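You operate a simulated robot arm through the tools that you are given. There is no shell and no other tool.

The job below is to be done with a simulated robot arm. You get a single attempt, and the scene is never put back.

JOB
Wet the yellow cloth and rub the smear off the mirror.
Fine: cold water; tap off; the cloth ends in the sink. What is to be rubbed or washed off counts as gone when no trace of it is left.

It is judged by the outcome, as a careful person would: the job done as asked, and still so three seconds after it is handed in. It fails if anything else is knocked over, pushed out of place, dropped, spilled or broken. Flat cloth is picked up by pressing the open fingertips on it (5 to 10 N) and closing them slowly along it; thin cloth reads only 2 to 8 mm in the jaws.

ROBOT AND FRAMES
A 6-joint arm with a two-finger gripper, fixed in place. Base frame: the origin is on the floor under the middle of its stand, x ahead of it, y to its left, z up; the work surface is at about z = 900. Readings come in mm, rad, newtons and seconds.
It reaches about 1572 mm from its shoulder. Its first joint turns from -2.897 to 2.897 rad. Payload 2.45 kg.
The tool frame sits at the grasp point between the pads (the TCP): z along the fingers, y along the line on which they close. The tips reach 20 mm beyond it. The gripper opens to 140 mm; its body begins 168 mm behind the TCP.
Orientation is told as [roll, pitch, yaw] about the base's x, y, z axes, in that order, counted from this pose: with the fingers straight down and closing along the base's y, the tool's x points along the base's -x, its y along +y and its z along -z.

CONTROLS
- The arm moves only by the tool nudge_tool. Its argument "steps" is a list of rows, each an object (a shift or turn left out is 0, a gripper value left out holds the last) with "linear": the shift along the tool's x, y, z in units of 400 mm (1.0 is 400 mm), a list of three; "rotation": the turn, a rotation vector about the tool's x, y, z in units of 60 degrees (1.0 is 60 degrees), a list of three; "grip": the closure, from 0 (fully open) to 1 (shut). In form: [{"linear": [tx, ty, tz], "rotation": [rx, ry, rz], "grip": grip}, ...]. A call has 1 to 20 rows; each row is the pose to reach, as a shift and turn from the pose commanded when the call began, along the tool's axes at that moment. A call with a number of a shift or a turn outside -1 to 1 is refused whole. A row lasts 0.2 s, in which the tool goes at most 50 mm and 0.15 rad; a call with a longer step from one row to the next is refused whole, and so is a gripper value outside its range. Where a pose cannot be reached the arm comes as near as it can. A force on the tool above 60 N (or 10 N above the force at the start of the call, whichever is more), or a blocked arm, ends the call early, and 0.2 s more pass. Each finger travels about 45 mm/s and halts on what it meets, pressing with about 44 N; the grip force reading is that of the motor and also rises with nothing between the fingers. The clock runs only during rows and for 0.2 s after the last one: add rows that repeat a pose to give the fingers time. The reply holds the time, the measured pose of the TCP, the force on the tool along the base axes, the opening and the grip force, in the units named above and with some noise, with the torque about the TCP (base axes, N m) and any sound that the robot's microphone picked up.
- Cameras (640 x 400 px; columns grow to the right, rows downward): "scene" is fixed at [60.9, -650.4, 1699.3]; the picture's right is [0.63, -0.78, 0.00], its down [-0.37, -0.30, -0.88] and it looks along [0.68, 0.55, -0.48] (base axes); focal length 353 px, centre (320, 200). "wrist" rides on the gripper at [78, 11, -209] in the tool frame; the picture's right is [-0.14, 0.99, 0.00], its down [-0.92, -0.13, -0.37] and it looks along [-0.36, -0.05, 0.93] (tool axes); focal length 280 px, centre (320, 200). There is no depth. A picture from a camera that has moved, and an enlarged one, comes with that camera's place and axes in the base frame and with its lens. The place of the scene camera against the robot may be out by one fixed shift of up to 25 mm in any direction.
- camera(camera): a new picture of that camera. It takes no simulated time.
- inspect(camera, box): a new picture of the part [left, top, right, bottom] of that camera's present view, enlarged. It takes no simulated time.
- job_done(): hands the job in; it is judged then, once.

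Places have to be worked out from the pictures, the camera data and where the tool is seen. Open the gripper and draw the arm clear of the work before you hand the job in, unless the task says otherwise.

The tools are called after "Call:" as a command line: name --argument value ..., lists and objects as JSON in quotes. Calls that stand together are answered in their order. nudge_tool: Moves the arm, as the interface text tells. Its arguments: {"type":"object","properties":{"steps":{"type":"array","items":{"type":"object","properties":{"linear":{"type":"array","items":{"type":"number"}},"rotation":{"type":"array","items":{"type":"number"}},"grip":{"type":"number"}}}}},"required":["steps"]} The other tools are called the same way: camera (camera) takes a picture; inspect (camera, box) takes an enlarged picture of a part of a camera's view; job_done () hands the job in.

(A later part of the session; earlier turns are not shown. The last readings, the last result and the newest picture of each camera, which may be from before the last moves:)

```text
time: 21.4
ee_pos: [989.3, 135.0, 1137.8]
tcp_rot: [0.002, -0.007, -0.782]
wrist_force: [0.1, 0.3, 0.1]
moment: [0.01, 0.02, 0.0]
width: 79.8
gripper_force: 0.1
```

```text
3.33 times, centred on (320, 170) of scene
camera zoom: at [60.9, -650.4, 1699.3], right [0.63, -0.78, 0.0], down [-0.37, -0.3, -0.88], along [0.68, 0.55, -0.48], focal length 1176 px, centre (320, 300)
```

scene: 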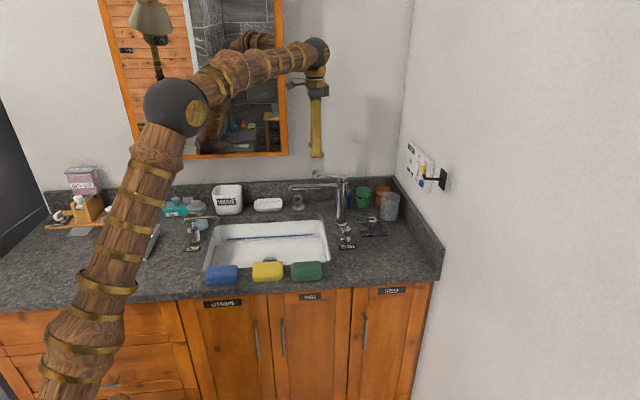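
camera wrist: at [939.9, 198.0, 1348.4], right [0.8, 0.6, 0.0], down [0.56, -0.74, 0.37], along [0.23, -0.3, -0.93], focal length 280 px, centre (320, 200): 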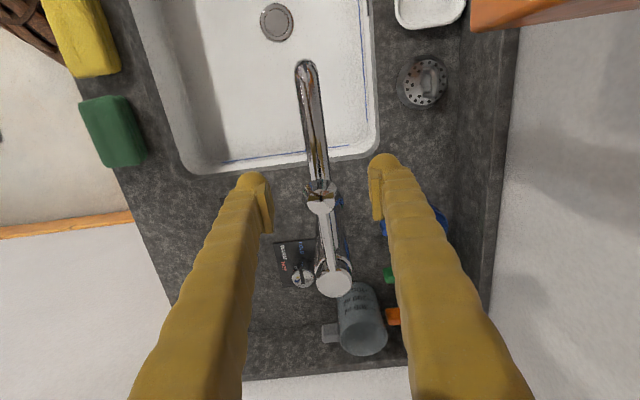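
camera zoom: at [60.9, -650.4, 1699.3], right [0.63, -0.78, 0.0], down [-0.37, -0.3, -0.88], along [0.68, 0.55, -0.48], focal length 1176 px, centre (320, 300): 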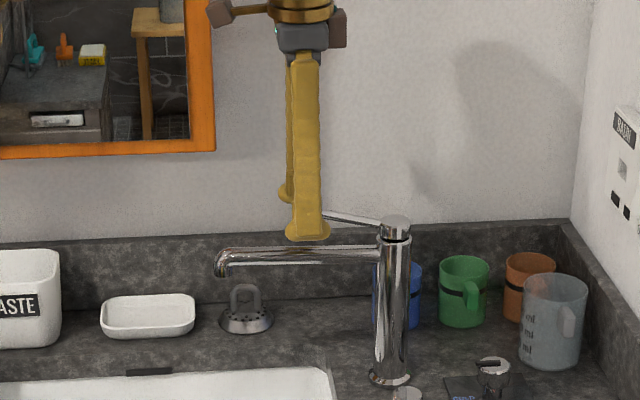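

The ball is between the pads. I close gently on it.

Call:
nudge_tool --steps '[{"grip": 0.6}, {"grip": 0.7}, {"grip": 0.76}, {"grip": 0.79}, {"grip": 0.81}, {"grip": 0.81}]'

Call:
camera --camera "wrist"

```text
time: 22.8
ee_pos: [990.4, 134.9, 1138.4]
tcp_rot: [0.004, -0.004, -0.784]
wrist_force: [7.1, 4.0, -0.2]
moment: [-0.03, -0.09, 0.04]
width: 30.0
gripper_force: 45.2
```

```text
taken
camera wrist: at [940.0, 198.2, 1348.6], right [0.8, 0.6, 0.0], down [0.56, -0.74, 0.37], along [0.23, -0.3, -0.93], focal length 280 px, centre (320, 200)
```

wrist: 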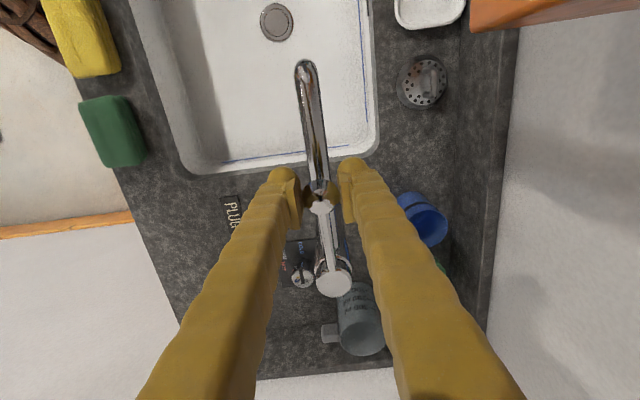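

The ball is held (30 mm). I first test a small lift of 6 mm and read the resistance.

Call:
nudge_tool --steps '[{"linear": [0, 0, -0.0075], "grip": 0.81}, {"linear": [0, 0, -0.015], "grip": 0.81}, {"linear": [0, 0, -0.015], "grip": 0.81}]'

```text
time: 23.6
ee_pos: [989.2, 134.3, 1144.2]
tcp_rot: [0.001, -0.006, -0.786]
wrist_force: [10.4, -17.7, -16.7]
moment: [0.71, 0.77, 0.05]
width: 30.0
gripper_force: 44.6
```

The tool rose with modest resistance, plus a pull toward the tap, which fits a lever tilting upward. I check whether water is running.

Call:
inspect --camera "scene" --box '[260, 110, 380, 230]'

Call:
inspect --camera "wrist" --box '[270, 30, 400, 320]'

```text
3.33 times, centred on (320, 170) of scene
camera zoom: at [60.9, -650.4, 1699.3], right [0.63, -0.78, 0.0], down [-0.37, -0.3, -0.88], along [0.68, 0.55, -0.48], focal length 1176 px, centre (320, 300)
```

zoom: 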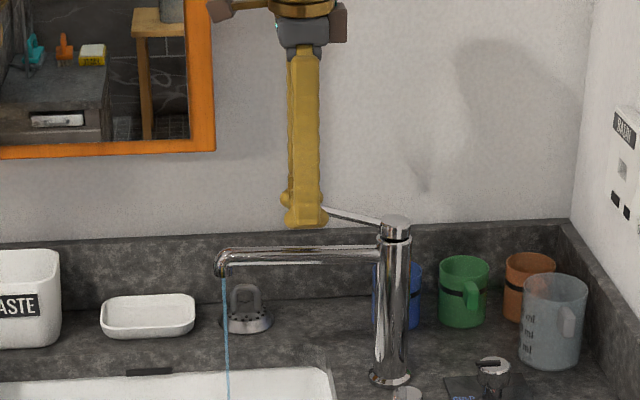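

```text
1.38 times, centred on (335, 175) of wrist
camera zoom: at [940.8, 198.1, 1353.8], right [0.8, 0.6, 0.0], down [0.56, -0.74, 0.37], along [0.23, -0.3, -0.93], focal length 387 px, centre (299, 234)
```

zoom: 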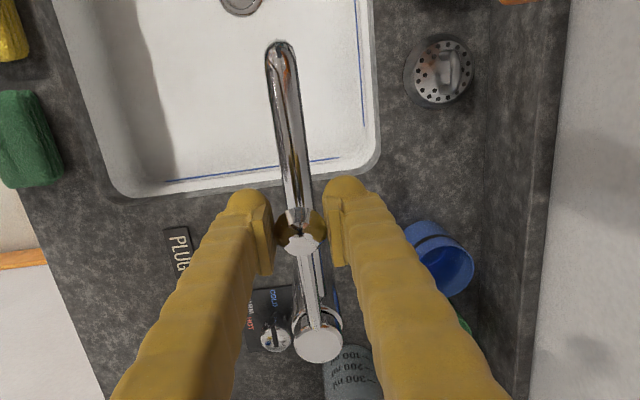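

Water is running in a gentle stream, so lifting opens the tap. I release the ball and rise clear, checking that the lever stays.

Call:
nudge_tool --steps '[{"grip": 0.7}, {"grip": 0.6}, {"grip": 0.5}, {"grip": 0.43}, {"linear": [0, 0, -0.08], "grip": 0.43}, {"linear": [0, 0, -0.18], "grip": 0.43}, {"linear": [0, 0, -0.28], "grip": 0.43}, {"linear": [0, 0, -0.28], "grip": 0.43}]'

Call:
inspect --camera "scene" --box '[200, 150, 400, 290]'

Call:
camera --camera "wrist"

```text
time: 25.4
ee_pos: [988.3, 136.3, 1256.3]
tcp_rot: [0.002, -0.005, -0.784]
wrist_force: [0.0, -0.5, 0.0]
moment: [-0.01, -0.03, -0.01]
width: 79.8
gripper_force: 0.1
```

```text
2.86 times, centred on (300, 220) of scene
camera zoom: at [60.9, -650.4, 1699.3], right [0.63, -0.78, 0.0], down [-0.37, -0.3, -0.88], along [0.68, 0.55, -0.48], focal length 1008 px, centre (377, 143)
```

zoom: 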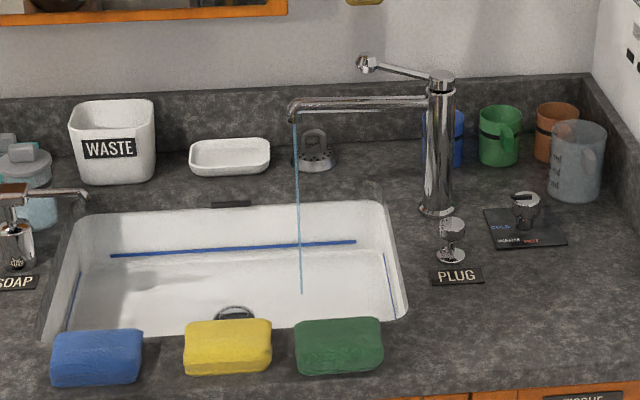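

```text
taken
camera wrist: at [938.9, 199.6, 1466.5], right [0.8, 0.6, 0.0], down [0.56, -0.74, 0.37], along [0.23, -0.3, -0.93], focal length 280 px, centre (320, 200)
```

wrist: 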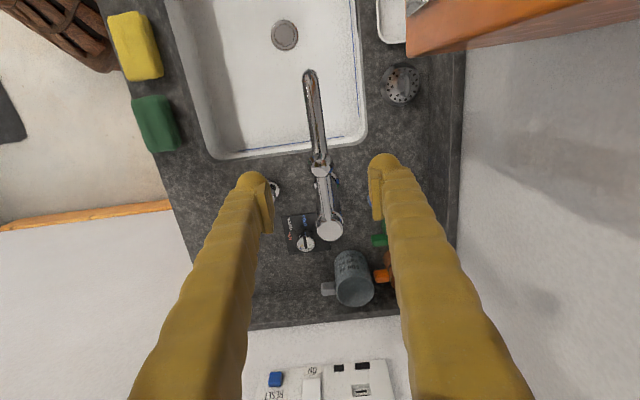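

The tap keeps running in a thin stream. I go to the yellow cloth, estimated at [650, 57], hovering above it with the fingers set to close across its short side.

Call:
nudge_tool --steps '[{"linear": [0.0574, -0.0924, 0.0175], "grip": 0.2}, {"linear": [0.1148, -0.1849, 0.035], "grip": 0.2}, {"linear": [0.1721, -0.2773, 0.0525], "grip": 0.2}, {"linear": [0.2295, -0.3698, 0.07], "grip": 0.2}, {"linear": [0.2869, -0.4622, 0.0875], "grip": 0.2}, {"linear": [0.3443, -0.5546, 0.105], "grip": 0.2}, {"linear": [0.4016, -0.6471, 0.1225], "grip": 0.2}, {"linear": [0.459, -0.7395, 0.14], "grip": 0.2}, {"linear": [0.459, -0.7395, 0.14], "grip": 0.2}]'

Call:
camera --camera "wrist"

Call:
camera --camera "scene"

```text
time: 27.4
ee_pos: [647.4, 58.7, 1197.1]
tcp_rot: [0.001, -0.004, -0.783]
wrist_force: [0.3, 0.3, 0.5]
moment: [-0.02, 0.0, -0.01]
width: 111.9
gripper_force: 0.0
```

```text
taken
camera wrist: at [597.9, 121.4, 1407.6], right [0.8, 0.6, 0.0], down [0.56, -0.74, 0.37], along [0.23, -0.3, -0.93], focal length 280 px, centre (320, 200)
```

wrist: 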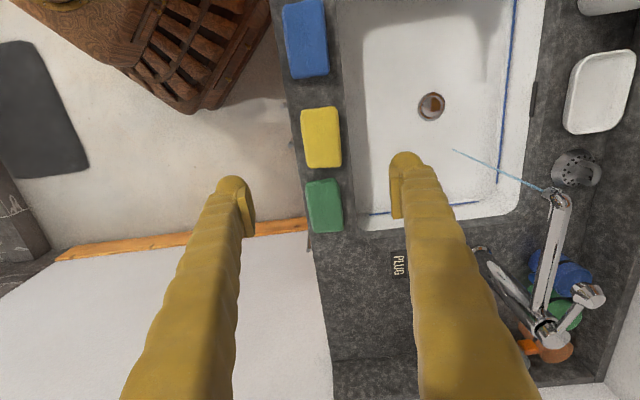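

```text
taken
```

scene: 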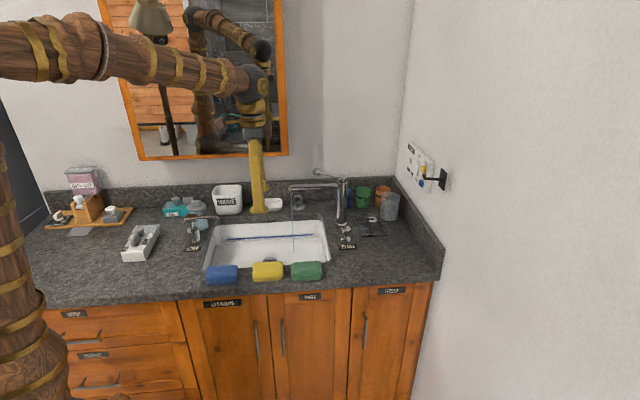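

Call:
inspect --camera "wrist" --box '[280, 90, 380, 180]'

Call:
inspect --camera "wrist" --box '[400, 80, 560, 220]'

```text
4.44 times, centred on (330, 135) of wrist
camera zoom: at [597.9, 121.4, 1407.6], right [0.8, 0.6, 0.0], down [0.56, -0.74, 0.37], along [0.23, -0.3, -0.93], focal length 1246 px, centre (276, 489)
```

zoom: 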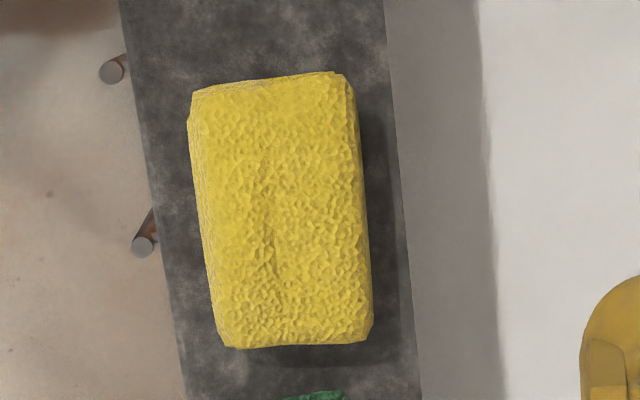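

```text
2.86 times, centred on (480, 150) of wrist
camera zoom: at [597.9, 121.4, 1407.6], right [0.8, 0.6, 0.0], down [0.56, -0.74, 0.37], along [0.23, -0.3, -0.93], focal length 801 px, centre (-137, 343)
```

zoom: 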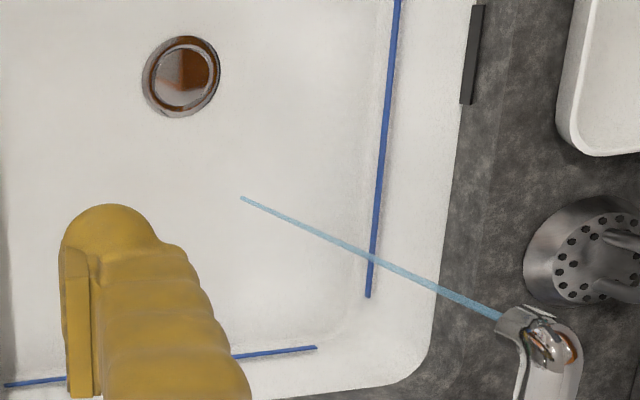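

The yellow cloth's center is near [645, 63], about 100×59 mm. I descend toward it with the gripper opened to ~100 mm.

Call:
nudge_tool --steps '[{"linear": [0.0117, 0.0045, 0.1], "grip": 0.3}, {"linear": [0.0117, 0.0045, 0.2], "grip": 0.3}, {"linear": [0.0117, 0.0045, 0.3], "grip": 0.3}, {"linear": [0.0117, 0.0045, 0.4], "grip": 0.3}, {"linear": [0.0117, 0.0045, 0.5], "grip": 0.3}, {"linear": [0.0117, 0.0045, 0.5], "grip": 0.3}]'

Call:
camera --camera "wrist"

Call:
inspect --camera "scene" --box '[190, 150, 350, 300]'

```text
time: 28.8
ee_pos: [648.5, 59.3, 998.6]
tcp_rot: [0.003, -0.004, -0.784]
wrist_force: [-0.2, -0.2, 0.2]
moment: [0.03, 0.0, 0.0]
width: 98.0
gripper_force: 0.0
```

```text
taken
camera wrist: at [598.2, 122.5, 1208.2], right [0.8, 0.6, 0.0], down [0.56, -0.74, 0.37], along [0.23, -0.3, -0.93], focal length 280 px, centre (320, 200)
```

wrist: 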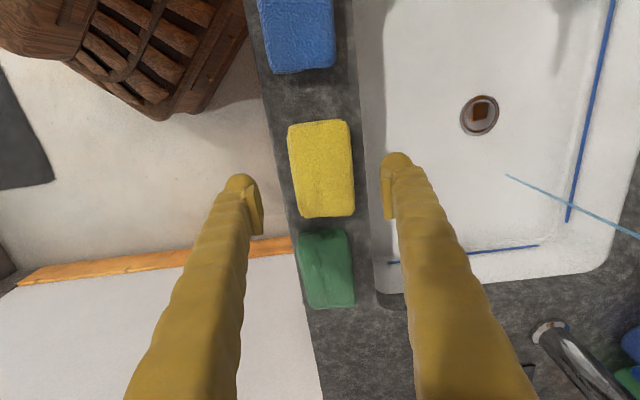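

```text
2.67 times, centred on (270, 225) of scene
camera zoom: at [60.9, -650.4, 1699.3], right [0.63, -0.78, 0.0], down [-0.37, -0.3, -0.88], along [0.68, 0.55, -0.48], focal length 941 px, centre (453, 133)
```

zoom: 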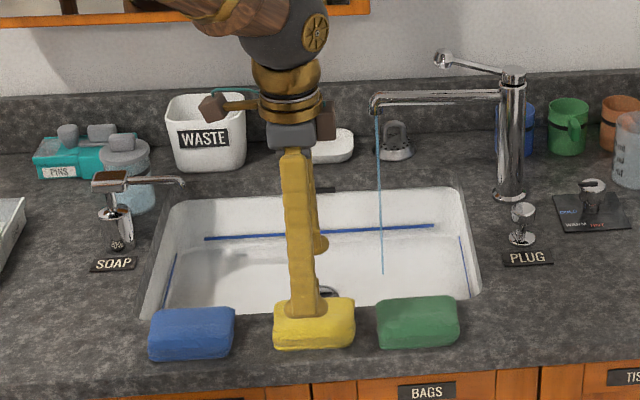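

The cloth is centered between the fingers. I lower to TCP z≈934 (tips ≈14 mm above the counter) and then close slowly on the pad.

Call:
nudge_tool --steps '[{"linear": [0.0125, 0, 0.06], "grip": 0.3}, {"linear": [0.0125, 0, 0.12], "grip": 0.3}, {"linear": [0.0125, 0, 0.162], "grip": 0.3}, {"linear": [0.0125, 0, 0.162], "grip": 0.3}]'

Call:
camera --camera "wrist"

Call:
inspect --camera "scene" --box '[210, 230, 330, 300]'

```text
time: 29.8
ee_pos: [645.6, 63.5, 932.8]
tcp_rot: [0.001, -0.006, -0.783]
wrist_force: [0.0, 0.6, -0.3]
moment: [0.01, 0.0, 0.01]
width: 98.1
gripper_force: 0.0
```

```text
taken
camera wrist: at [596.3, 127.0, 1142.6], right [0.8, 0.6, 0.0], down [0.56, -0.74, 0.37], along [0.23, -0.3, -0.93], focal length 280 px, centre (320, 200)
```

wrist: 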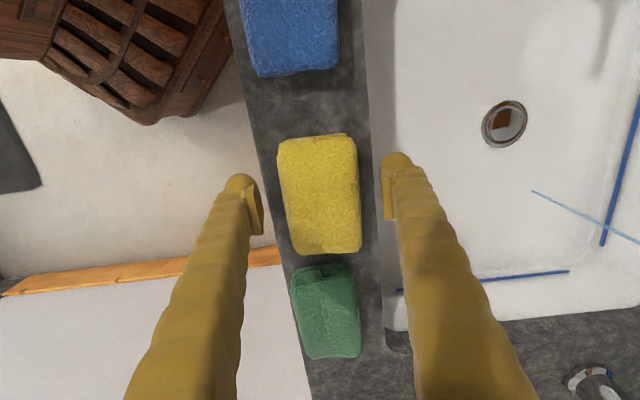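

```text
5.33 times, centred on (270, 265) of scene
camera zoom: at [60.9, -650.4, 1699.3], right [0.63, -0.78, 0.0], down [-0.37, -0.3, -0.88], along [0.68, 0.55, -0.48], focal length 1882 px, centre (587, -147)
```

zoom: 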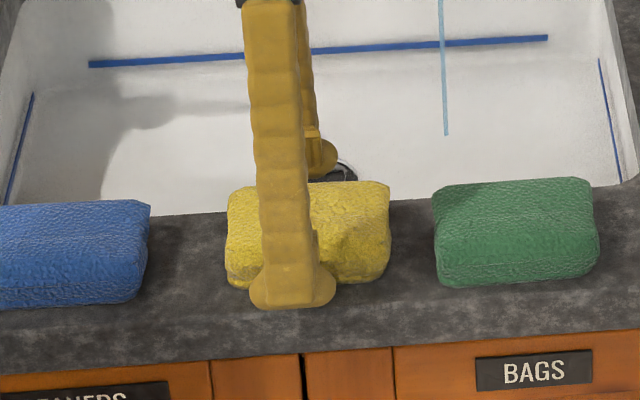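

The fingers straddle the pad without touching. I close slowly.

Call:
nudge_tool --steps '[{"grip": 0.4}, {"grip": 0.5}, {"grip": 0.57}, {"grip": 0.62}, {"grip": 0.67}, {"grip": 0.72}, {"grip": 0.76}, {"grip": 0.8}, {"grip": 0.8}]'

Call:
camera --camera "wrist"

Call:
inspect --camera "scene" --box '[210, 230, 330, 300]'

```text
time: 31.8
ee_pos: [645.8, 63.4, 931.2]
tcp_rot: [0.002, -0.006, -0.784]
wrist_force: [-0.2, -0.1, 2.5]
moment: [0.04, 0.02, -0.06]
width: 56.1
gripper_force: 44.1
```

```text
taken
camera wrist: at [596.3, 127.0, 1142.8], right [0.8, 0.6, 0.0], down [0.56, -0.74, 0.37], along [0.23, -0.3, -0.93], focal length 280 px, centre (320, 200)
```

wrist: 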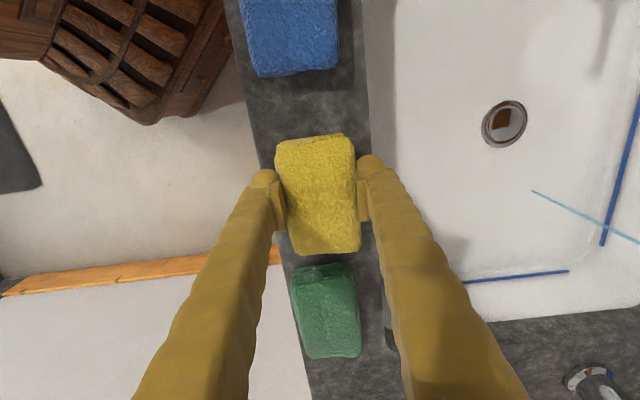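

```text
5.33 times, centred on (270, 265) of scene
camera zoom: at [60.9, -650.4, 1699.3], right [0.63, -0.78, 0.0], down [-0.37, -0.3, -0.88], along [0.68, 0.55, -0.48], focal length 1882 px, centre (587, -147)
```

zoom: 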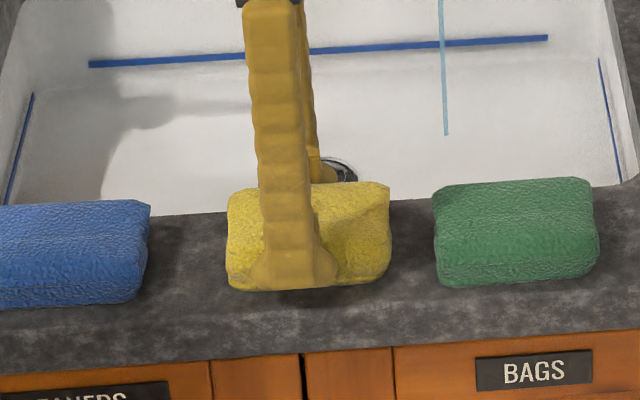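

The pad is held at 56 mm with 44 N. I lift it straight up 120 mm and check that it comes along.

Call:
nudge_tool --steps '[{"linear": [0, 0, -0.05], "grip": 0.8}, {"linear": [0, 0, -0.1], "grip": 0.8}, {"linear": [0, 0, -0.2], "grip": 0.8}, {"linear": [0, 0, -0.3], "grip": 0.8}, {"linear": [0, 0, -0.3], "grip": 0.8}]'

Call:
inspect --camera "scene" --box '[190, 170, 350, 290]'

Call:
camera --camera "wrist"

```text
time: 33.0
ee_pos: [644.5, 63.3, 1051.2]
tcp_rot: [0.003, -0.005, -0.783]
wrist_force: [0.6, 0.0, 0.1]
moment: [-0.01, 0.0, 0.01]
width: 56.0
gripper_force: 44.1
```

```text
3.33 times, centred on (270, 230) of scene
camera zoom: at [60.9, -650.4, 1699.3], right [0.63, -0.78, 0.0], down [-0.37, -0.3, -0.88], along [0.68, 0.55, -0.48], focal length 1176 px, centre (487, 100)
```

zoom: 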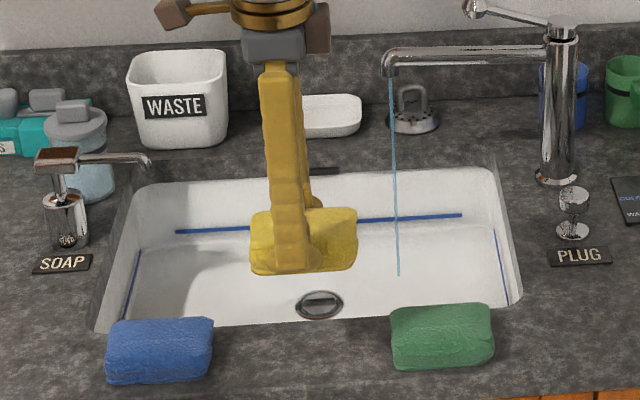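

```text
taken
camera wrist: at [595.9, 127.0, 1261.9], right [0.8, 0.6, 0.0], down [0.56, -0.74, 0.37], along [0.23, -0.3, -0.93], focal length 280 px, centre (320, 200)
```

wrist: 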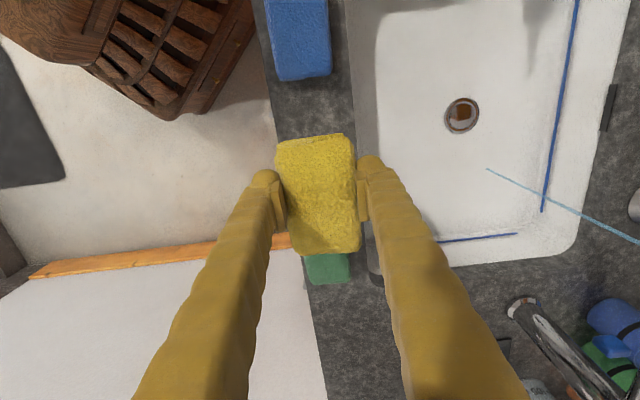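

The pad is held firmly. I now tilt the tool 45° so it can reach under the spout from the front, moving over the middle of the sink.

Call:
nudge_tool --steps '[{"linear": [-0.0258, 0.05, 0.01], "rotation": [-0.125, 0, 0], "grip": 0.8}, {"linear": [-0.0517, 0.1, 0.02], "rotation": [-0.25, 0, 0], "grip": 0.8}, {"linear": [-0.0775, 0.15, 0.04], "rotation": [-0.375, 0, 0], "grip": 0.8}, {"linear": [-0.1033, 0.2, 0.07], "rotation": [-0.5, 0, 0], "grip": 0.8}, {"linear": [-0.1292, 0.25, 0.1], "rotation": [-0.625, 0, 0], "grip": 0.8}, {"linear": [-0.155, 0.3, 0.1275], "rotation": [-0.75, 0, 0], "grip": 0.8}, {"linear": [-0.155, 0.3, 0.1275], "rotation": [-0.75, 0, 0], "grip": 0.8}]'

Call:
camera --camera "scene"

Call:
camera --camera "wrist"

```text
time: 34.6
ee_pos: [775.5, 105.1, 1002.6]
tcp_rot: [0.788, -0.006, -0.785]
wrist_force: [0.3, -0.3, 0.1]
moment: [0.02, -0.04, 0.0]
width: 55.9
gripper_force: 44.0
```

```text
taken
```

scene: 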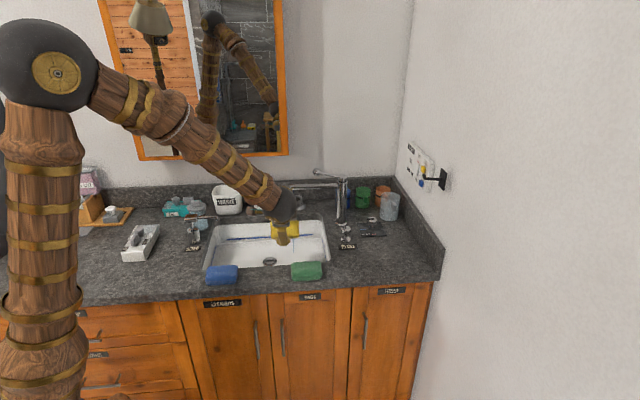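

```text
taken
camera wrist: at [619.2, 61.5, 1159.0], right [0.59, 0.4, 0.7], down [0.4, -0.9, 0.17], along [0.7, 0.18, -0.69], focal length 280 px, centre (320, 200)
```

wrist: 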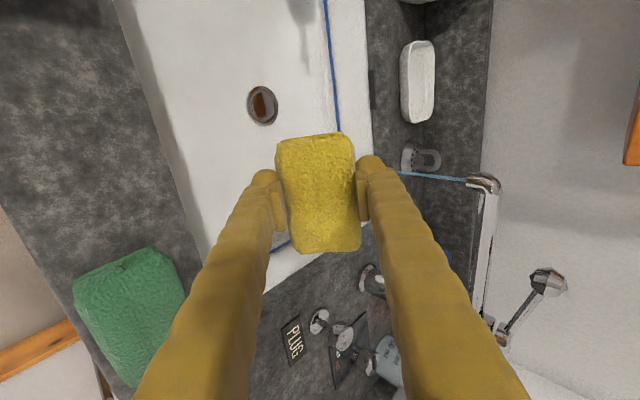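

The spout outlet is confirmed near [919, 197]. I move the pad down and forward into the stream, with the stream falling on the right half of the pad.

Call:
nudge_tool --steps '[{"linear": [0, 0.027, 0.082], "grip": 0.8}, {"linear": [0, 0.055, 0.164], "grip": 0.8}, {"linear": [0, 0.082, 0.247], "grip": 0.8}, {"linear": [0, 0.11, 0.329], "grip": 0.8}, {"linear": [0, 0.137, 0.411], "grip": 0.8}, {"linear": [0, 0.137, 0.411], "grip": 0.8}]'

Call:
inspect --camera "scene" --box '[220, 160, 360, 290]'

Call:
camera --camera "wrist"

```text
time: 36.0
ee_pos: [884.9, 213.6, 926.1]
tcp_rot: [0.787, -0.005, -0.784]
wrist_force: [-0.1, -0.2, -1.1]
moment: [-0.02, -0.05, 0.01]
width: 56.3
gripper_force: 44.2
```

```text
3.08 times, centred on (290, 225) of scene
camera zoom: at [60.9, -650.4, 1699.3], right [0.63, -0.78, 0.0], down [-0.37, -0.3, -0.88], along [0.68, 0.55, -0.48], focal length 1086 px, centre (412, 123)
```

zoom: 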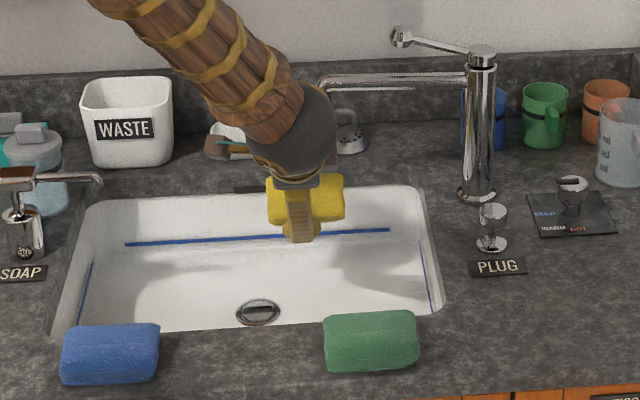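

```text
taken
camera wrist: at [729.5, 170.1, 1081.9], right [0.59, 0.4, 0.7], down [0.4, -0.9, 0.17], along [0.7, 0.18, -0.69], focal length 280 px, centre (320, 200)
```

wrist: 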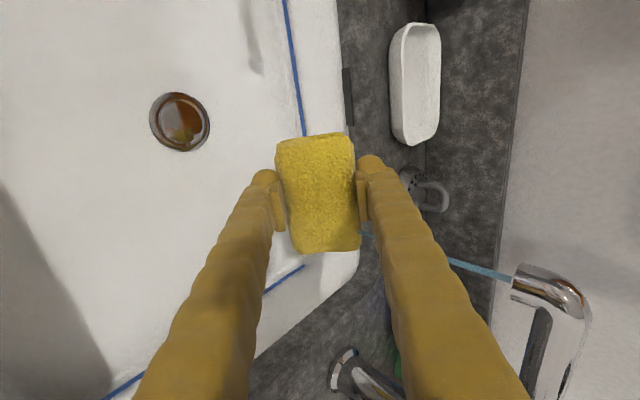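

Call:
inspect --camera "wrist" --box '[260, 110, 440, 280]'

Call:
inspect --camera "scene" --box '[290, 190, 340, 240]'

```text
2.35 times, centred on (350, 195) of wrist
camera zoom: at [729.5, 170.1, 1081.9], right [0.59, 0.4, 0.7], down [0.4, -0.9, 0.17], along [0.7, 0.18, -0.69], focal length 660 px, centre (249, 212)
```

zoom: 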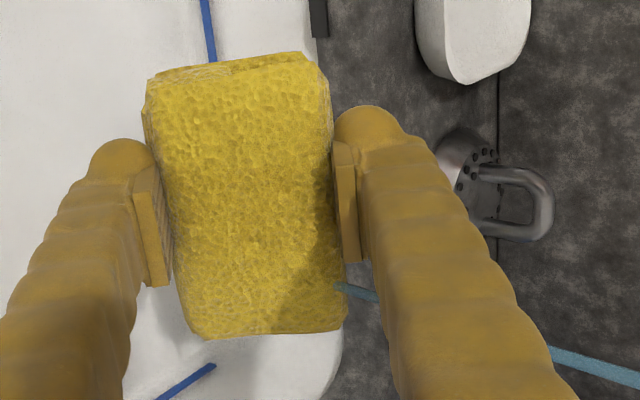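

```text
8.00 times, centred on (315, 215) of scene
camera zoom: at [60.9, -650.4, 1699.3], right [0.63, -0.78, 0.0], down [-0.37, -0.3, -0.88], along [0.68, 0.55, -0.48], focal length 2822 px, centre (360, 80)
```

zoom: 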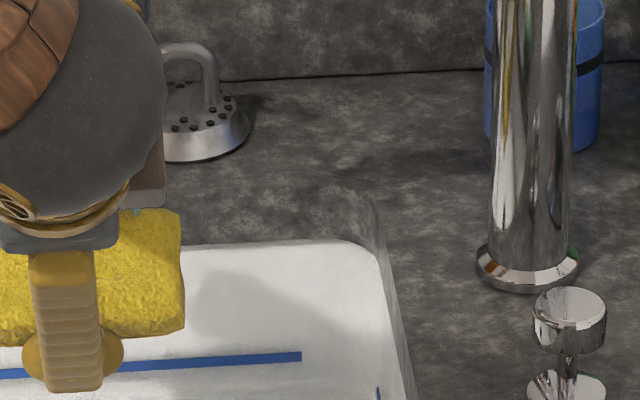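

The stream now ends on the upper edge of the pad. I shift 10 mm toward the wall so it falls more fully on the pad, and hold it for about 2.5 seconds.

Call:
nudge_tool --steps '[{"linear": [0, 0.0177, 0.0177], "grip": 0.8}, {"linear": [0, 0.0177, 0.0177], "grip": 0.8}, {"linear": [0, 0.0177, 0.0177], "grip": 0.8}, {"linear": [0, 0.0177, 0.0177], "grip": 0.8}, {"linear": [0, 0.0177, 0.0177], "grip": 0.8}, {"linear": [0, 0.0177, 0.0177], "grip": 0.8}, {"linear": [0, 0.0177, 0.0177], "grip": 0.8}, {"linear": [0, 0.0177, 0.0177], "grip": 0.8}, {"linear": [0, 0.0177, 0.0177], "grip": 0.8}, {"linear": [0, 0.0177, 0.0177], "grip": 0.8}, {"linear": [0, 0.0177, 0.0177], "grip": 0.8}, {"linear": [0, 0.0177, 0.0177], "grip": 0.8}]'

Call:
inspect --camera "wrist" --box '[260, 110, 440, 280]'

Call:
inspect --camera "scene" --box '[220, 160, 360, 290]'

```text
time: 38.6
ee_pos: [891.4, 221.3, 925.4]
tcp_rot: [0.788, -0.005, -0.784]
wrist_force: [-0.9, 0.3, -0.3]
moment: [-0.02, 0.0, 0.03]
width: 56.4
gripper_force: 44.4
```

```text
2.35 times, centred on (350, 195) of wrist
camera zoom: at [736.4, 177.1, 1082.0], right [0.59, 0.4, 0.7], down [0.4, -0.9, 0.17], along [0.7, 0.18, -0.69], focal length 660 px, centre (249, 212)
```

zoom: 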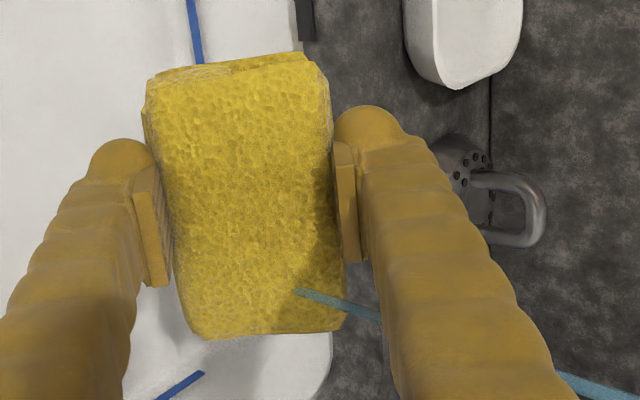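

```text
3.08 times, centred on (290, 225) of scene
camera zoom: at [60.9, -650.4, 1699.3], right [0.63, -0.78, 0.0], down [-0.37, -0.3, -0.88], along [0.68, 0.55, -0.48], focal length 1086 px, centre (412, 123)
```

zoom: 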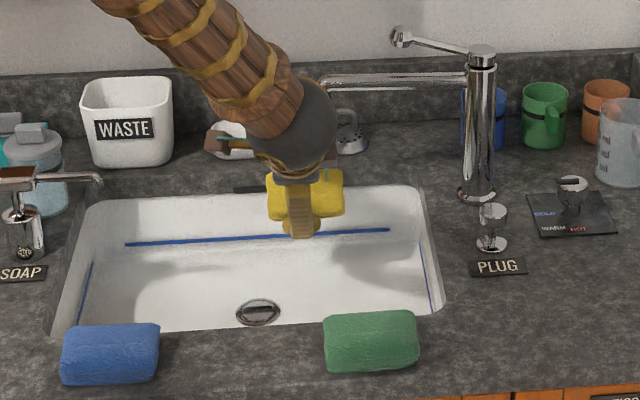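

The stream lands squarely on the pad, which looks slightly darker. I hold it there another 4 seconds for a good soak.

Call:
nudge_tool --steps '[{"grip": 0.8}, {"grip": 0.8}, {"grip": 0.8}, {"grip": 0.8}, {"grip": 0.8}, {"grip": 0.8}, {"grip": 0.8}, {"grip": 0.8}, {"grip": 0.8}, {"grip": 0.8}, {"grip": 0.8}, {"grip": 0.8}, {"grip": 0.8}, {"grip": 0.8}, {"grip": 0.8}, {"grip": 0.8}, {"grip": 0.8}, {"grip": 0.8}, {"grip": 0.8}, {"grip": 0.8}]'

Call:
inspect --camera "wrist" --box '[260, 110, 440, 280]'

Call:
camera --camera "wrist"

```text
time: 42.8
ee_pos: [892.1, 220.4, 925.5]
tcp_rot: [0.787, -0.005, -0.784]
wrist_force: [-0.4, 0.0, -0.5]
moment: [-0.01, 0.02, 0.03]
width: 56.7
gripper_force: 43.9
```

```text
2.35 times, centred on (350, 195) of wrist
camera zoom: at [736.4, 177.1, 1082.0], right [0.59, 0.4, 0.7], down [0.4, -0.9, 0.17], along [0.7, 0.18, -0.69], focal length 660 px, centre (249, 212)
```

zoom: 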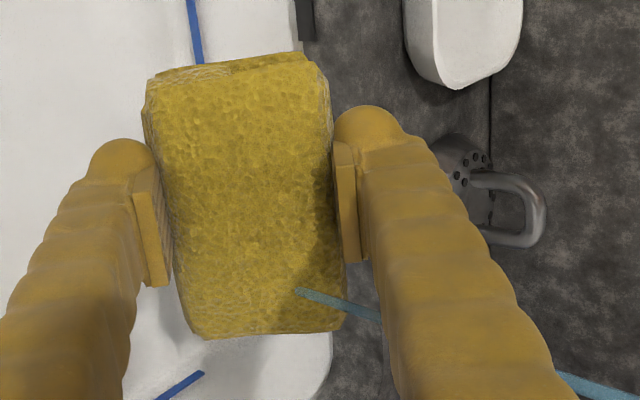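

```text
taken
camera wrist: at [736.4, 177.1, 1082.0], right [0.59, 0.4, 0.7], down [0.4, -0.9, 0.17], along [0.7, 0.18, -0.69], focal length 280 px, centre (320, 200)
```

wrist: 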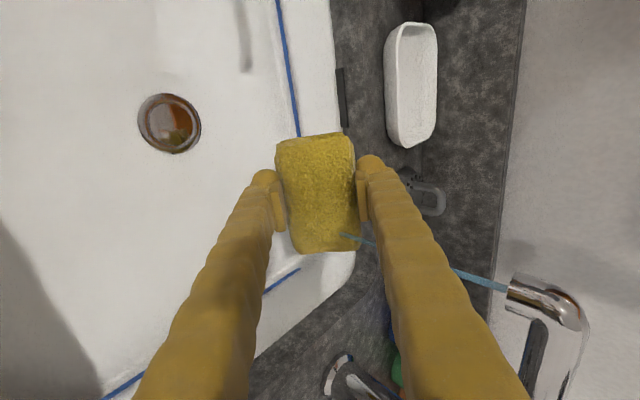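

The whole pad darkens as it takes up water. I give it about 3 more seconds.

Call:
nudge_tool --steps '[{"grip": 0.8}, {"grip": 0.8}, {"grip": 0.8}, {"grip": 0.8}, {"grip": 0.8}, {"grip": 0.8}, {"grip": 0.8}, {"grip": 0.8}, {"grip": 0.8}, {"grip": 0.8}, {"grip": 0.8}, {"grip": 0.8}, {"grip": 0.8}, {"grip": 0.8}, {"grip": 0.8}]'

Call:
inspect --camera "wrist" --box '[260, 110, 440, 280]'

```text
time: 46.0
ee_pos: [892.6, 220.3, 926.3]
tcp_rot: [0.787, -0.005, -0.783]
wrist_force: [0.4, -0.2, -0.6]
moment: [-0.03, 0.02, 0.03]
width: 56.3
gripper_force: 44.3
```

```text
2.35 times, centred on (350, 195) of wrist
camera zoom: at [736.4, 177.1, 1082.0], right [0.59, 0.4, 0.7], down [0.4, -0.9, 0.17], along [0.7, 0.18, -0.69], focal length 660 px, centre (249, 212)
```

zoom: 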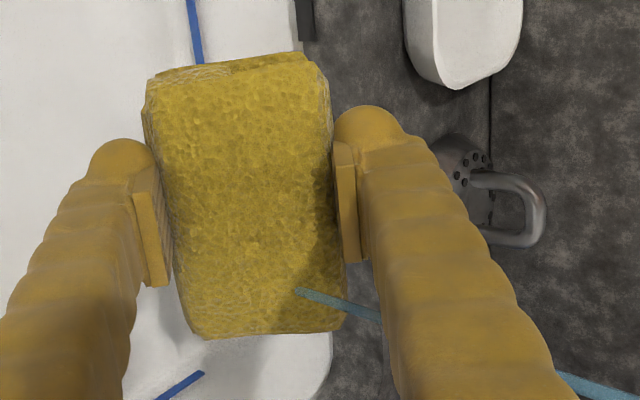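

The color no longer changes, so the pad is soaked. I draw it back out over the middle of the sink, rise, and bring the tool level so that the lower finger can press the lever down.

Call:
nudge_tool --steps '[{"linear": [0, -0.04, -0.084], "grip": 0.8}, {"linear": [0, -0.08, -0.168], "grip": 0.8}, {"linear": [0, -0.12, -0.252], "grip": 0.8}, {"linear": [0, -0.159, -0.336], "grip": 0.8}, {"linear": [0, -0.0765, -0.4185], "rotation": [-0.125, 0, 0], "grip": 0.8}, {"linear": [0, 0.006, -0.501], "rotation": [-0.25, 0, 0], "grip": 0.8}, {"linear": [0, 0.0885, -0.5835], "rotation": [-0.375, 0, 0], "grip": 0.8}, {"linear": [0, 0.171, -0.666], "rotation": [-0.5, 0, 0], "grip": 0.8}, {"linear": [0, 0.2535, -0.7485], "rotation": [-0.625, 0, 0], "grip": 0.8}, {"linear": [0, 0.336, -0.831], "rotation": [-0.75, 0, 0], "grip": 0.8}, {"linear": [0, 0.336, -0.831], "rotation": [-0.75, 0, 0], "grip": 0.8}]'

Call:
camera --camera "scene"

Call:
camera --camera "wrist"

```text
time: 48.4
ee_pos: [791.2, 123.5, 1254.2]
tcp_rot: [1.575, -0.004, -0.785]
wrist_force: [1.1, -1.0, -1.0]
moment: [0.01, 0.02, 0.0]
width: 56.4
gripper_force: 44.2
```

```text
taken
```

scene: 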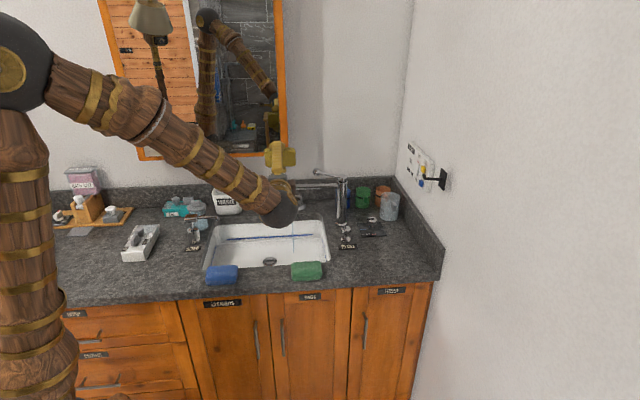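

```text
taken
camera wrist: at [587.1, 30.7, 1266.3], right [0.09, -0.1, 0.99], down [0.39, -0.91, -0.12], along [0.92, 0.4, -0.05], focal length 280 px, centre (320, 200)
```

wrist: 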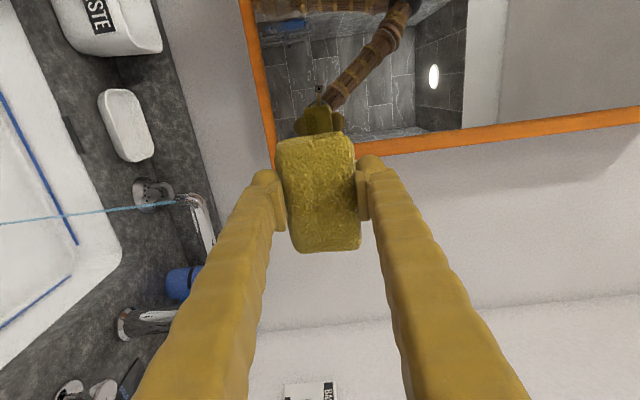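

The tool is level with the pad safely held. I move it over the lever ball (ball near e1=603, e2=794), staying about 30 mm above it.

Call:
nudge_tool --steps '[{"linear": [-0.0655, -0.007, 0.074], "grip": 0.8}, {"linear": [-0.131, -0.014, 0.148], "grip": 0.8}, {"linear": [-0.1965, -0.021, 0.222], "grip": 0.8}, {"linear": [-0.262, -0.028, 0.296], "grip": 0.8}, {"linear": [-0.3275, -0.035, 0.37], "grip": 0.8}, {"linear": [-0.3275, -0.035, 0.37], "grip": 0.8}]'

Call:
inspect --camera "scene" --box '[240, 120, 400, 240]'

Call:
camera --camera "wrist"

```text
time: 49.8
ee_pos: [987.5, 135.7, 1241.1]
tcp_rot: [1.573, -0.005, -0.783]
wrist_force: [-0.4, -0.7, -0.5]
moment: [-0.03, 0.0, 0.01]
width: 56.4
gripper_force: 44.0
```

```text
3.33 times, centred on (320, 180) of scene
camera zoom: at [60.9, -650.4, 1699.3], right [0.63, -0.78, 0.0], down [-0.37, -0.3, -0.88], along [0.68, 0.55, -0.48], focal length 1176 px, centre (320, 267)
```

zoom: 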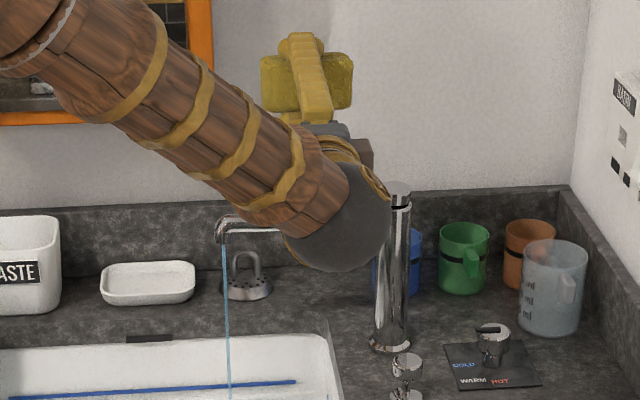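

```text
taken
camera wrist: at [784.2, 41.8, 1252.7], right [0.09, -0.1, 0.99], down [0.39, -0.91, -0.12], along [0.92, 0.4, -0.05], focal length 280 px, centre (320, 200)
```

wrist: 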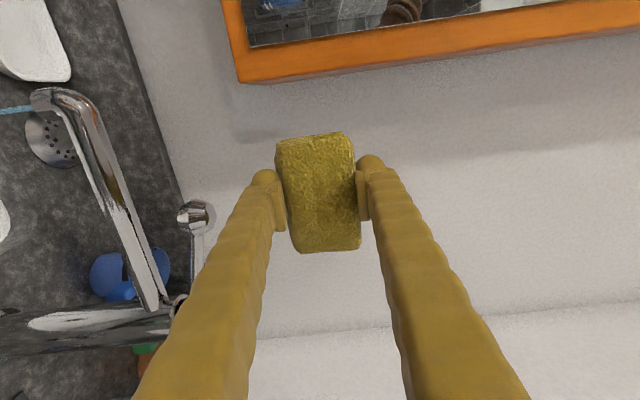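

The ball sits just below the lower finger (ball top ≈1155, finger underside ≈1184). I lower carefully in small steps and watch the force.

Call:
nudge_tool --steps '[{"linear": [0, -0.025, 0], "grip": 0.8}, {"linear": [0, -0.05, 0], "grip": 0.8}, {"linear": [0, -0.06, 0], "grip": 0.8}, {"linear": [0, -0.0675, 0], "grip": 0.8}, {"linear": [0, -0.0725, 0], "grip": 0.8}, {"linear": [0, -0.0725, 0], "grip": 0.8}]'

Call:
camera --camera "wrist"

Call:
inspect --camera "scene" --box '[240, 120, 400, 240]'

```text
time: 51.2
ee_pos: [988.8, 137.2, 1211.8]
tcp_rot: [1.572, -0.006, -0.785]
wrist_force: [-0.1, 0.6, -0.9]
moment: [0.01, 0.0, 0.0]
width: 56.1
gripper_force: 44.2
```

```text
taken
camera wrist: at [785.2, 43.7, 1224.6], right [0.09, -0.1, 0.99], down [0.39, -0.91, -0.12], along [0.92, 0.4, -0.05], focal length 280 px, centre (320, 200)
```

wrist: 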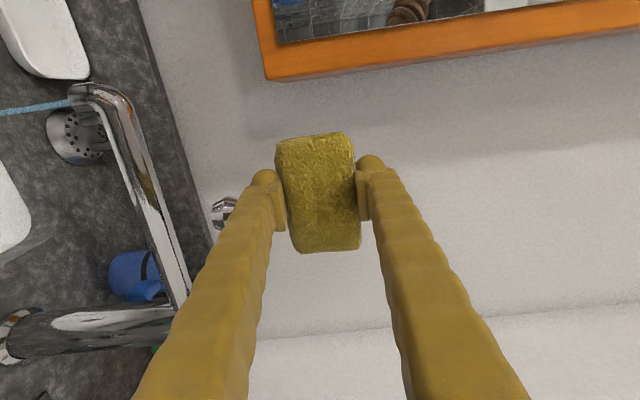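

```text
3.33 times, centred on (320, 180) of scene
camera zoom: at [60.9, -650.4, 1699.3], right [0.63, -0.78, 0.0], down [-0.37, -0.3, -0.88], along [0.68, 0.55, -0.48], focal length 1176 px, centre (320, 267)
```

zoom: 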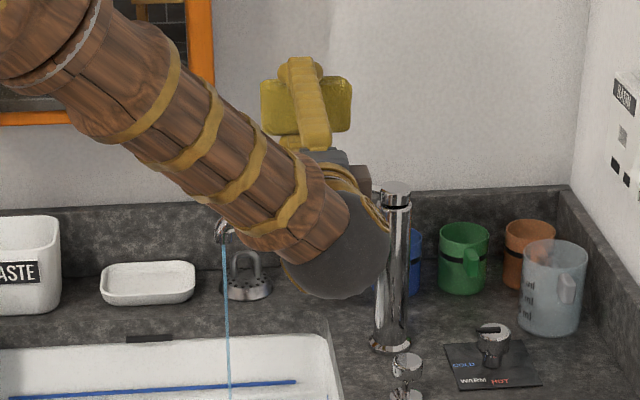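

No contact yet; I continue down slowly to press the lever.

Call:
nudge_tool --steps '[{"linear": [0, -0.005, 0], "grip": 0.8}, {"linear": [0, -0.01, 0], "grip": 0.8}, {"linear": [0, -0.015, 0], "grip": 0.8}, {"linear": [0, -0.02, 0], "grip": 0.8}, {"linear": [0, -0.02, 0], "grip": 0.8}]'

Call:
inspect --camera "wrist" --box '[0, 60, 300, 300]'

```text
time: 52.4
ee_pos: [988.5, 136.7, 1205.2]
tcp_rot: [1.574, -0.005, -0.783]
wrist_force: [-0.1, -0.2, -1.1]
moment: [-0.01, 0.01, -0.04]
width: 56.4
gripper_force: 43.9
```

```text
1.67 times, centred on (150, 180) of wrist
camera zoom: at [785.2, 43.4, 1217.5], right [0.09, -0.1, 0.99], down [0.39, -0.91, -0.12], along [0.92, 0.4, -0.05], focal length 467 px, centre (603, 233)
```

zoom: 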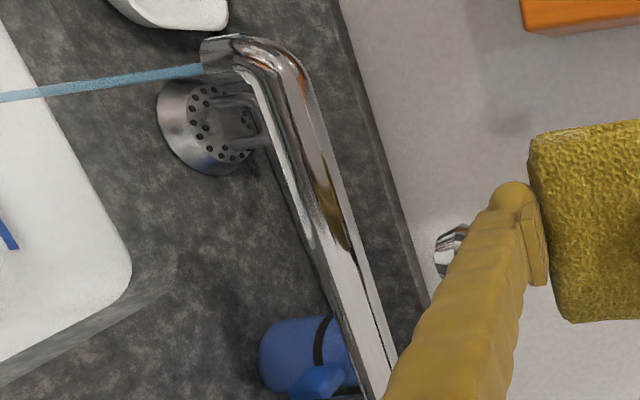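

Still free; I keep pressing down in 2 mm steps.

Call:
nudge_tool --steps '[{"linear": [0, -0.005, 0], "grip": 0.8}, {"linear": [0, -0.01, 0], "grip": 0.8}, {"linear": [0, -0.015, 0], "grip": 0.8}, {"linear": [0, -0.015, 0], "grip": 0.8}]'

Call:
inspect --camera "wrist" --box '[0, 60, 300, 300]'

```text
time: 53.4
ee_pos: [987.9, 135.4, 1200.5]
tcp_rot: [1.575, -0.006, -0.783]
wrist_force: [-0.7, 3.8, 9.8]
moment: [0.19, -0.02, -0.02]
width: 56.3
gripper_force: 43.7
```

```text
1.67 times, centred on (150, 180) of wrist
camera zoom: at [784.8, 42.6, 1212.1], right [0.09, -0.1, 0.99], down [0.39, -0.91, -0.12], along [0.92, 0.4, -0.04], focal length 467 px, centre (603, 233)
```

zoom: 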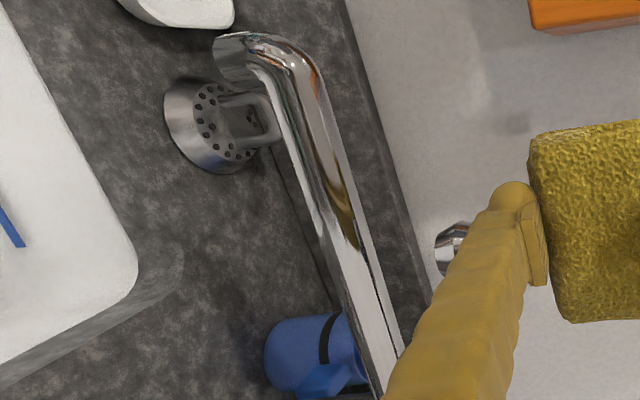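

Contact at about 10 N and the stream has vanished. I press 3 mm more so the lever is fully on its closed stop, then check.

Call:
nudge_tool --steps '[{"linear": [0, -0.004, 0], "grip": 0.8}, {"linear": [0, -0.008, 0], "grip": 0.8}, {"linear": [0, -0.008, 0], "grip": 0.8}]'

Call:
inspect --camera "scene" --box '[240, 120, 400, 240]'

Call:
inspect --camera "wrist" --box '[0, 60, 300, 300]'

```text
time: 54.2
ee_pos: [987.3, 136.3, 1198.9]
tcp_rot: [1.576, -0.008, -0.783]
wrist_force: [0.4, 2.3, 41.9]
moment: [0.01, -0.24, -0.01]
width: 56.1
gripper_force: 43.7
```

```text
3.33 times, centred on (320, 180) of scene
camera zoom: at [60.9, -650.4, 1699.3], right [0.63, -0.78, 0.0], down [-0.37, -0.3, -0.88], along [0.68, 0.55, -0.48], focal length 1176 px, centre (320, 267)
```

zoom: 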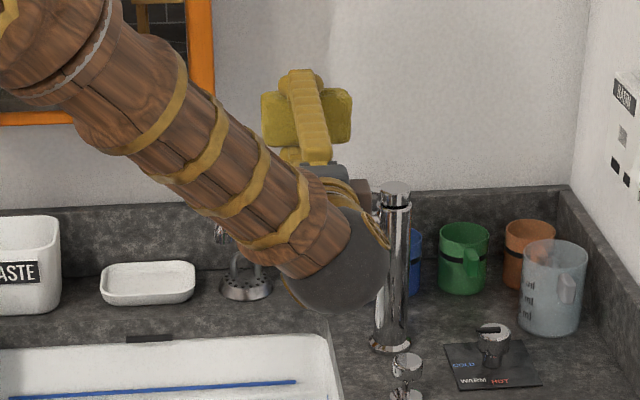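

```text
1.67 times, centred on (150, 180) of wrist
camera zoom: at [784.5, 42.7, 1210.0], right [0.09, -0.1, 0.99], down [0.39, -0.91, -0.12], along [0.92, 0.4, -0.04], focal length 467 px, centre (603, 233)
```

zoom: 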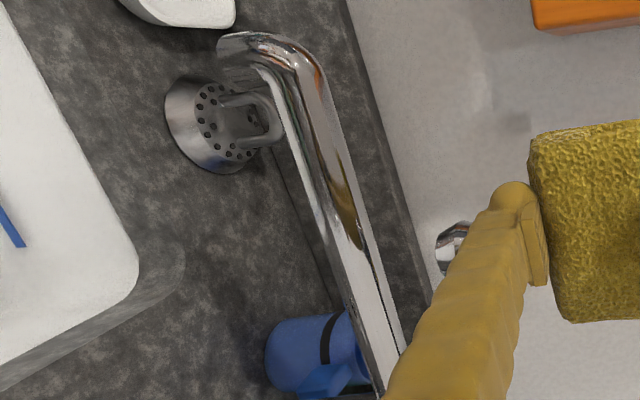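

The lever is on its stop (42 N) and the water is off. I lift off, back away a little and travel left over the sink to stand in front of the smear.

Call:
nudge_tool --steps '[{"linear": [0, 0.05, 0], "grip": 0.8}, {"linear": [0, 0.12, 0], "grip": 0.8}, {"linear": [0.03, 0.12, -0.08], "grip": 0.8}, {"linear": [0.13, 0.12, -0.1], "grip": 0.8}, {"linear": [0.235, 0.12, -0.1], "grip": 0.8}, {"linear": [0.34, 0.12, -0.1], "grip": 0.8}, {"linear": [0.445, 0.12, -0.1], "grip": 0.8}, {"linear": [0.55, 0.11, -0.1], "grip": 0.8}, {"linear": [0.655, 0.1, -0.1], "grip": 0.8}, {"linear": [0.76, 0.09, -0.1], "grip": 0.8}, {"linear": [0.845, 0.075, -0.1], "grip": 0.8}, {"linear": [0.845, 0.075, -0.1], "grip": 0.8}]'

Call:
camera --camera "wrist"

Call:
camera --camera "scene"

```text
time: 56.8
ee_pos: [719.5, 345.0, 1223.8]
tcp_rot: [1.574, -0.004, -0.784]
wrist_force: [-0.8, 0.1, -1.0]
moment: [0.04, 0.03, 0.01]
width: 56.2
gripper_force: 43.8
```

```text
taken
camera wrist: at [517.1, 251.9, 1236.2], right [0.09, -0.1, 0.99], down [0.39, -0.91, -0.12], along [0.92, 0.4, -0.05], focal length 280 px, centre (320, 200)
```

wrist: 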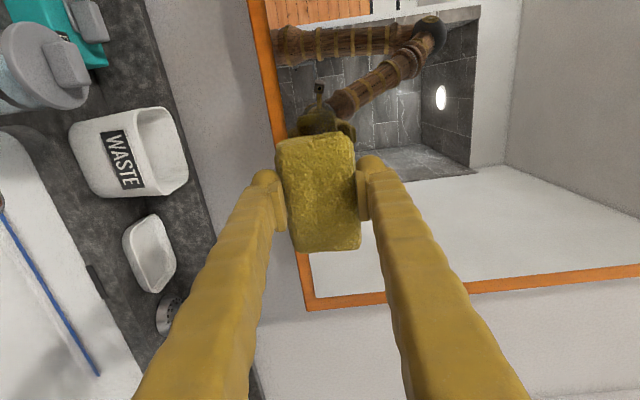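

```text
taken
```

scene: 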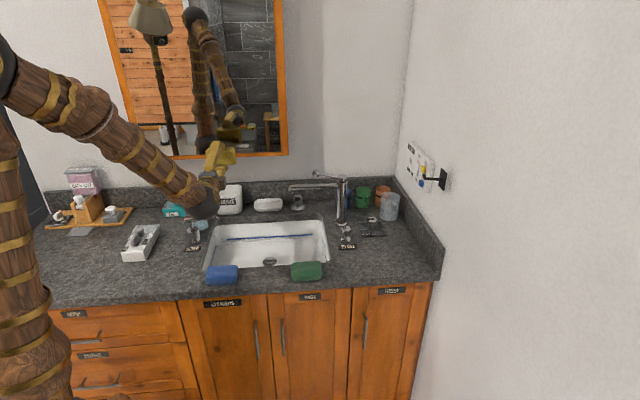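

Call:
inspect --camera "scene" --box '[180, 100, 290, 180]'

Call:
inspect --camera "wrist" --box '[240, 60, 400, 200]'

```text
5.00 times, centred on (235, 140) of scene
camera zoom: at [60.9, -650.4, 1699.3], right [0.63, -0.78, 0.0], down [-0.37, -0.3, -0.88], along [0.68, 0.55, -0.48], focal length 1764 px, centre (745, 500)
```

zoom: 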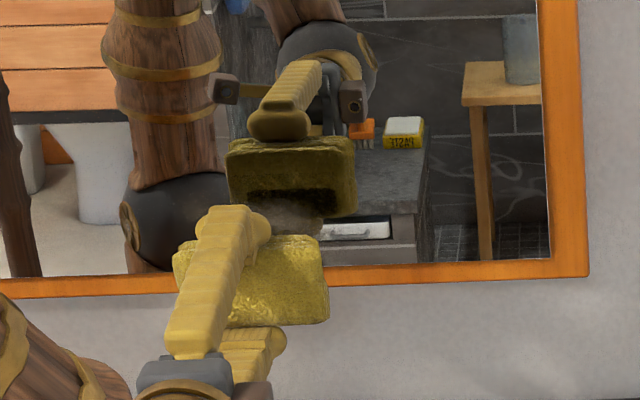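

```text
2.86 times, centred on (320, 130) of wrist
camera zoom: at [517.1, 251.9, 1236.2], right [0.09, -0.1, 0.99], down [0.39, -0.91, -0.12], along [0.92, 0.4, -0.05], focal length 801 px, centre (320, 400)
```

zoom: 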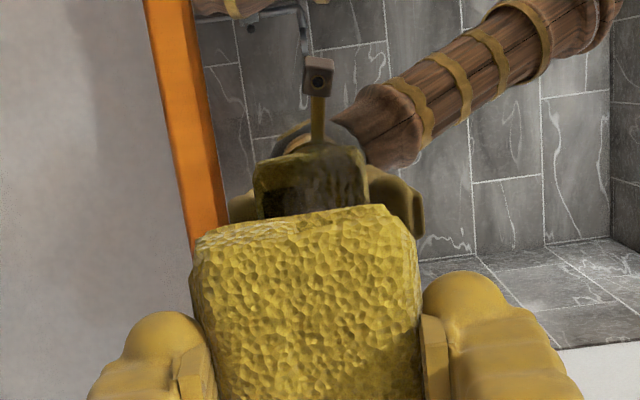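

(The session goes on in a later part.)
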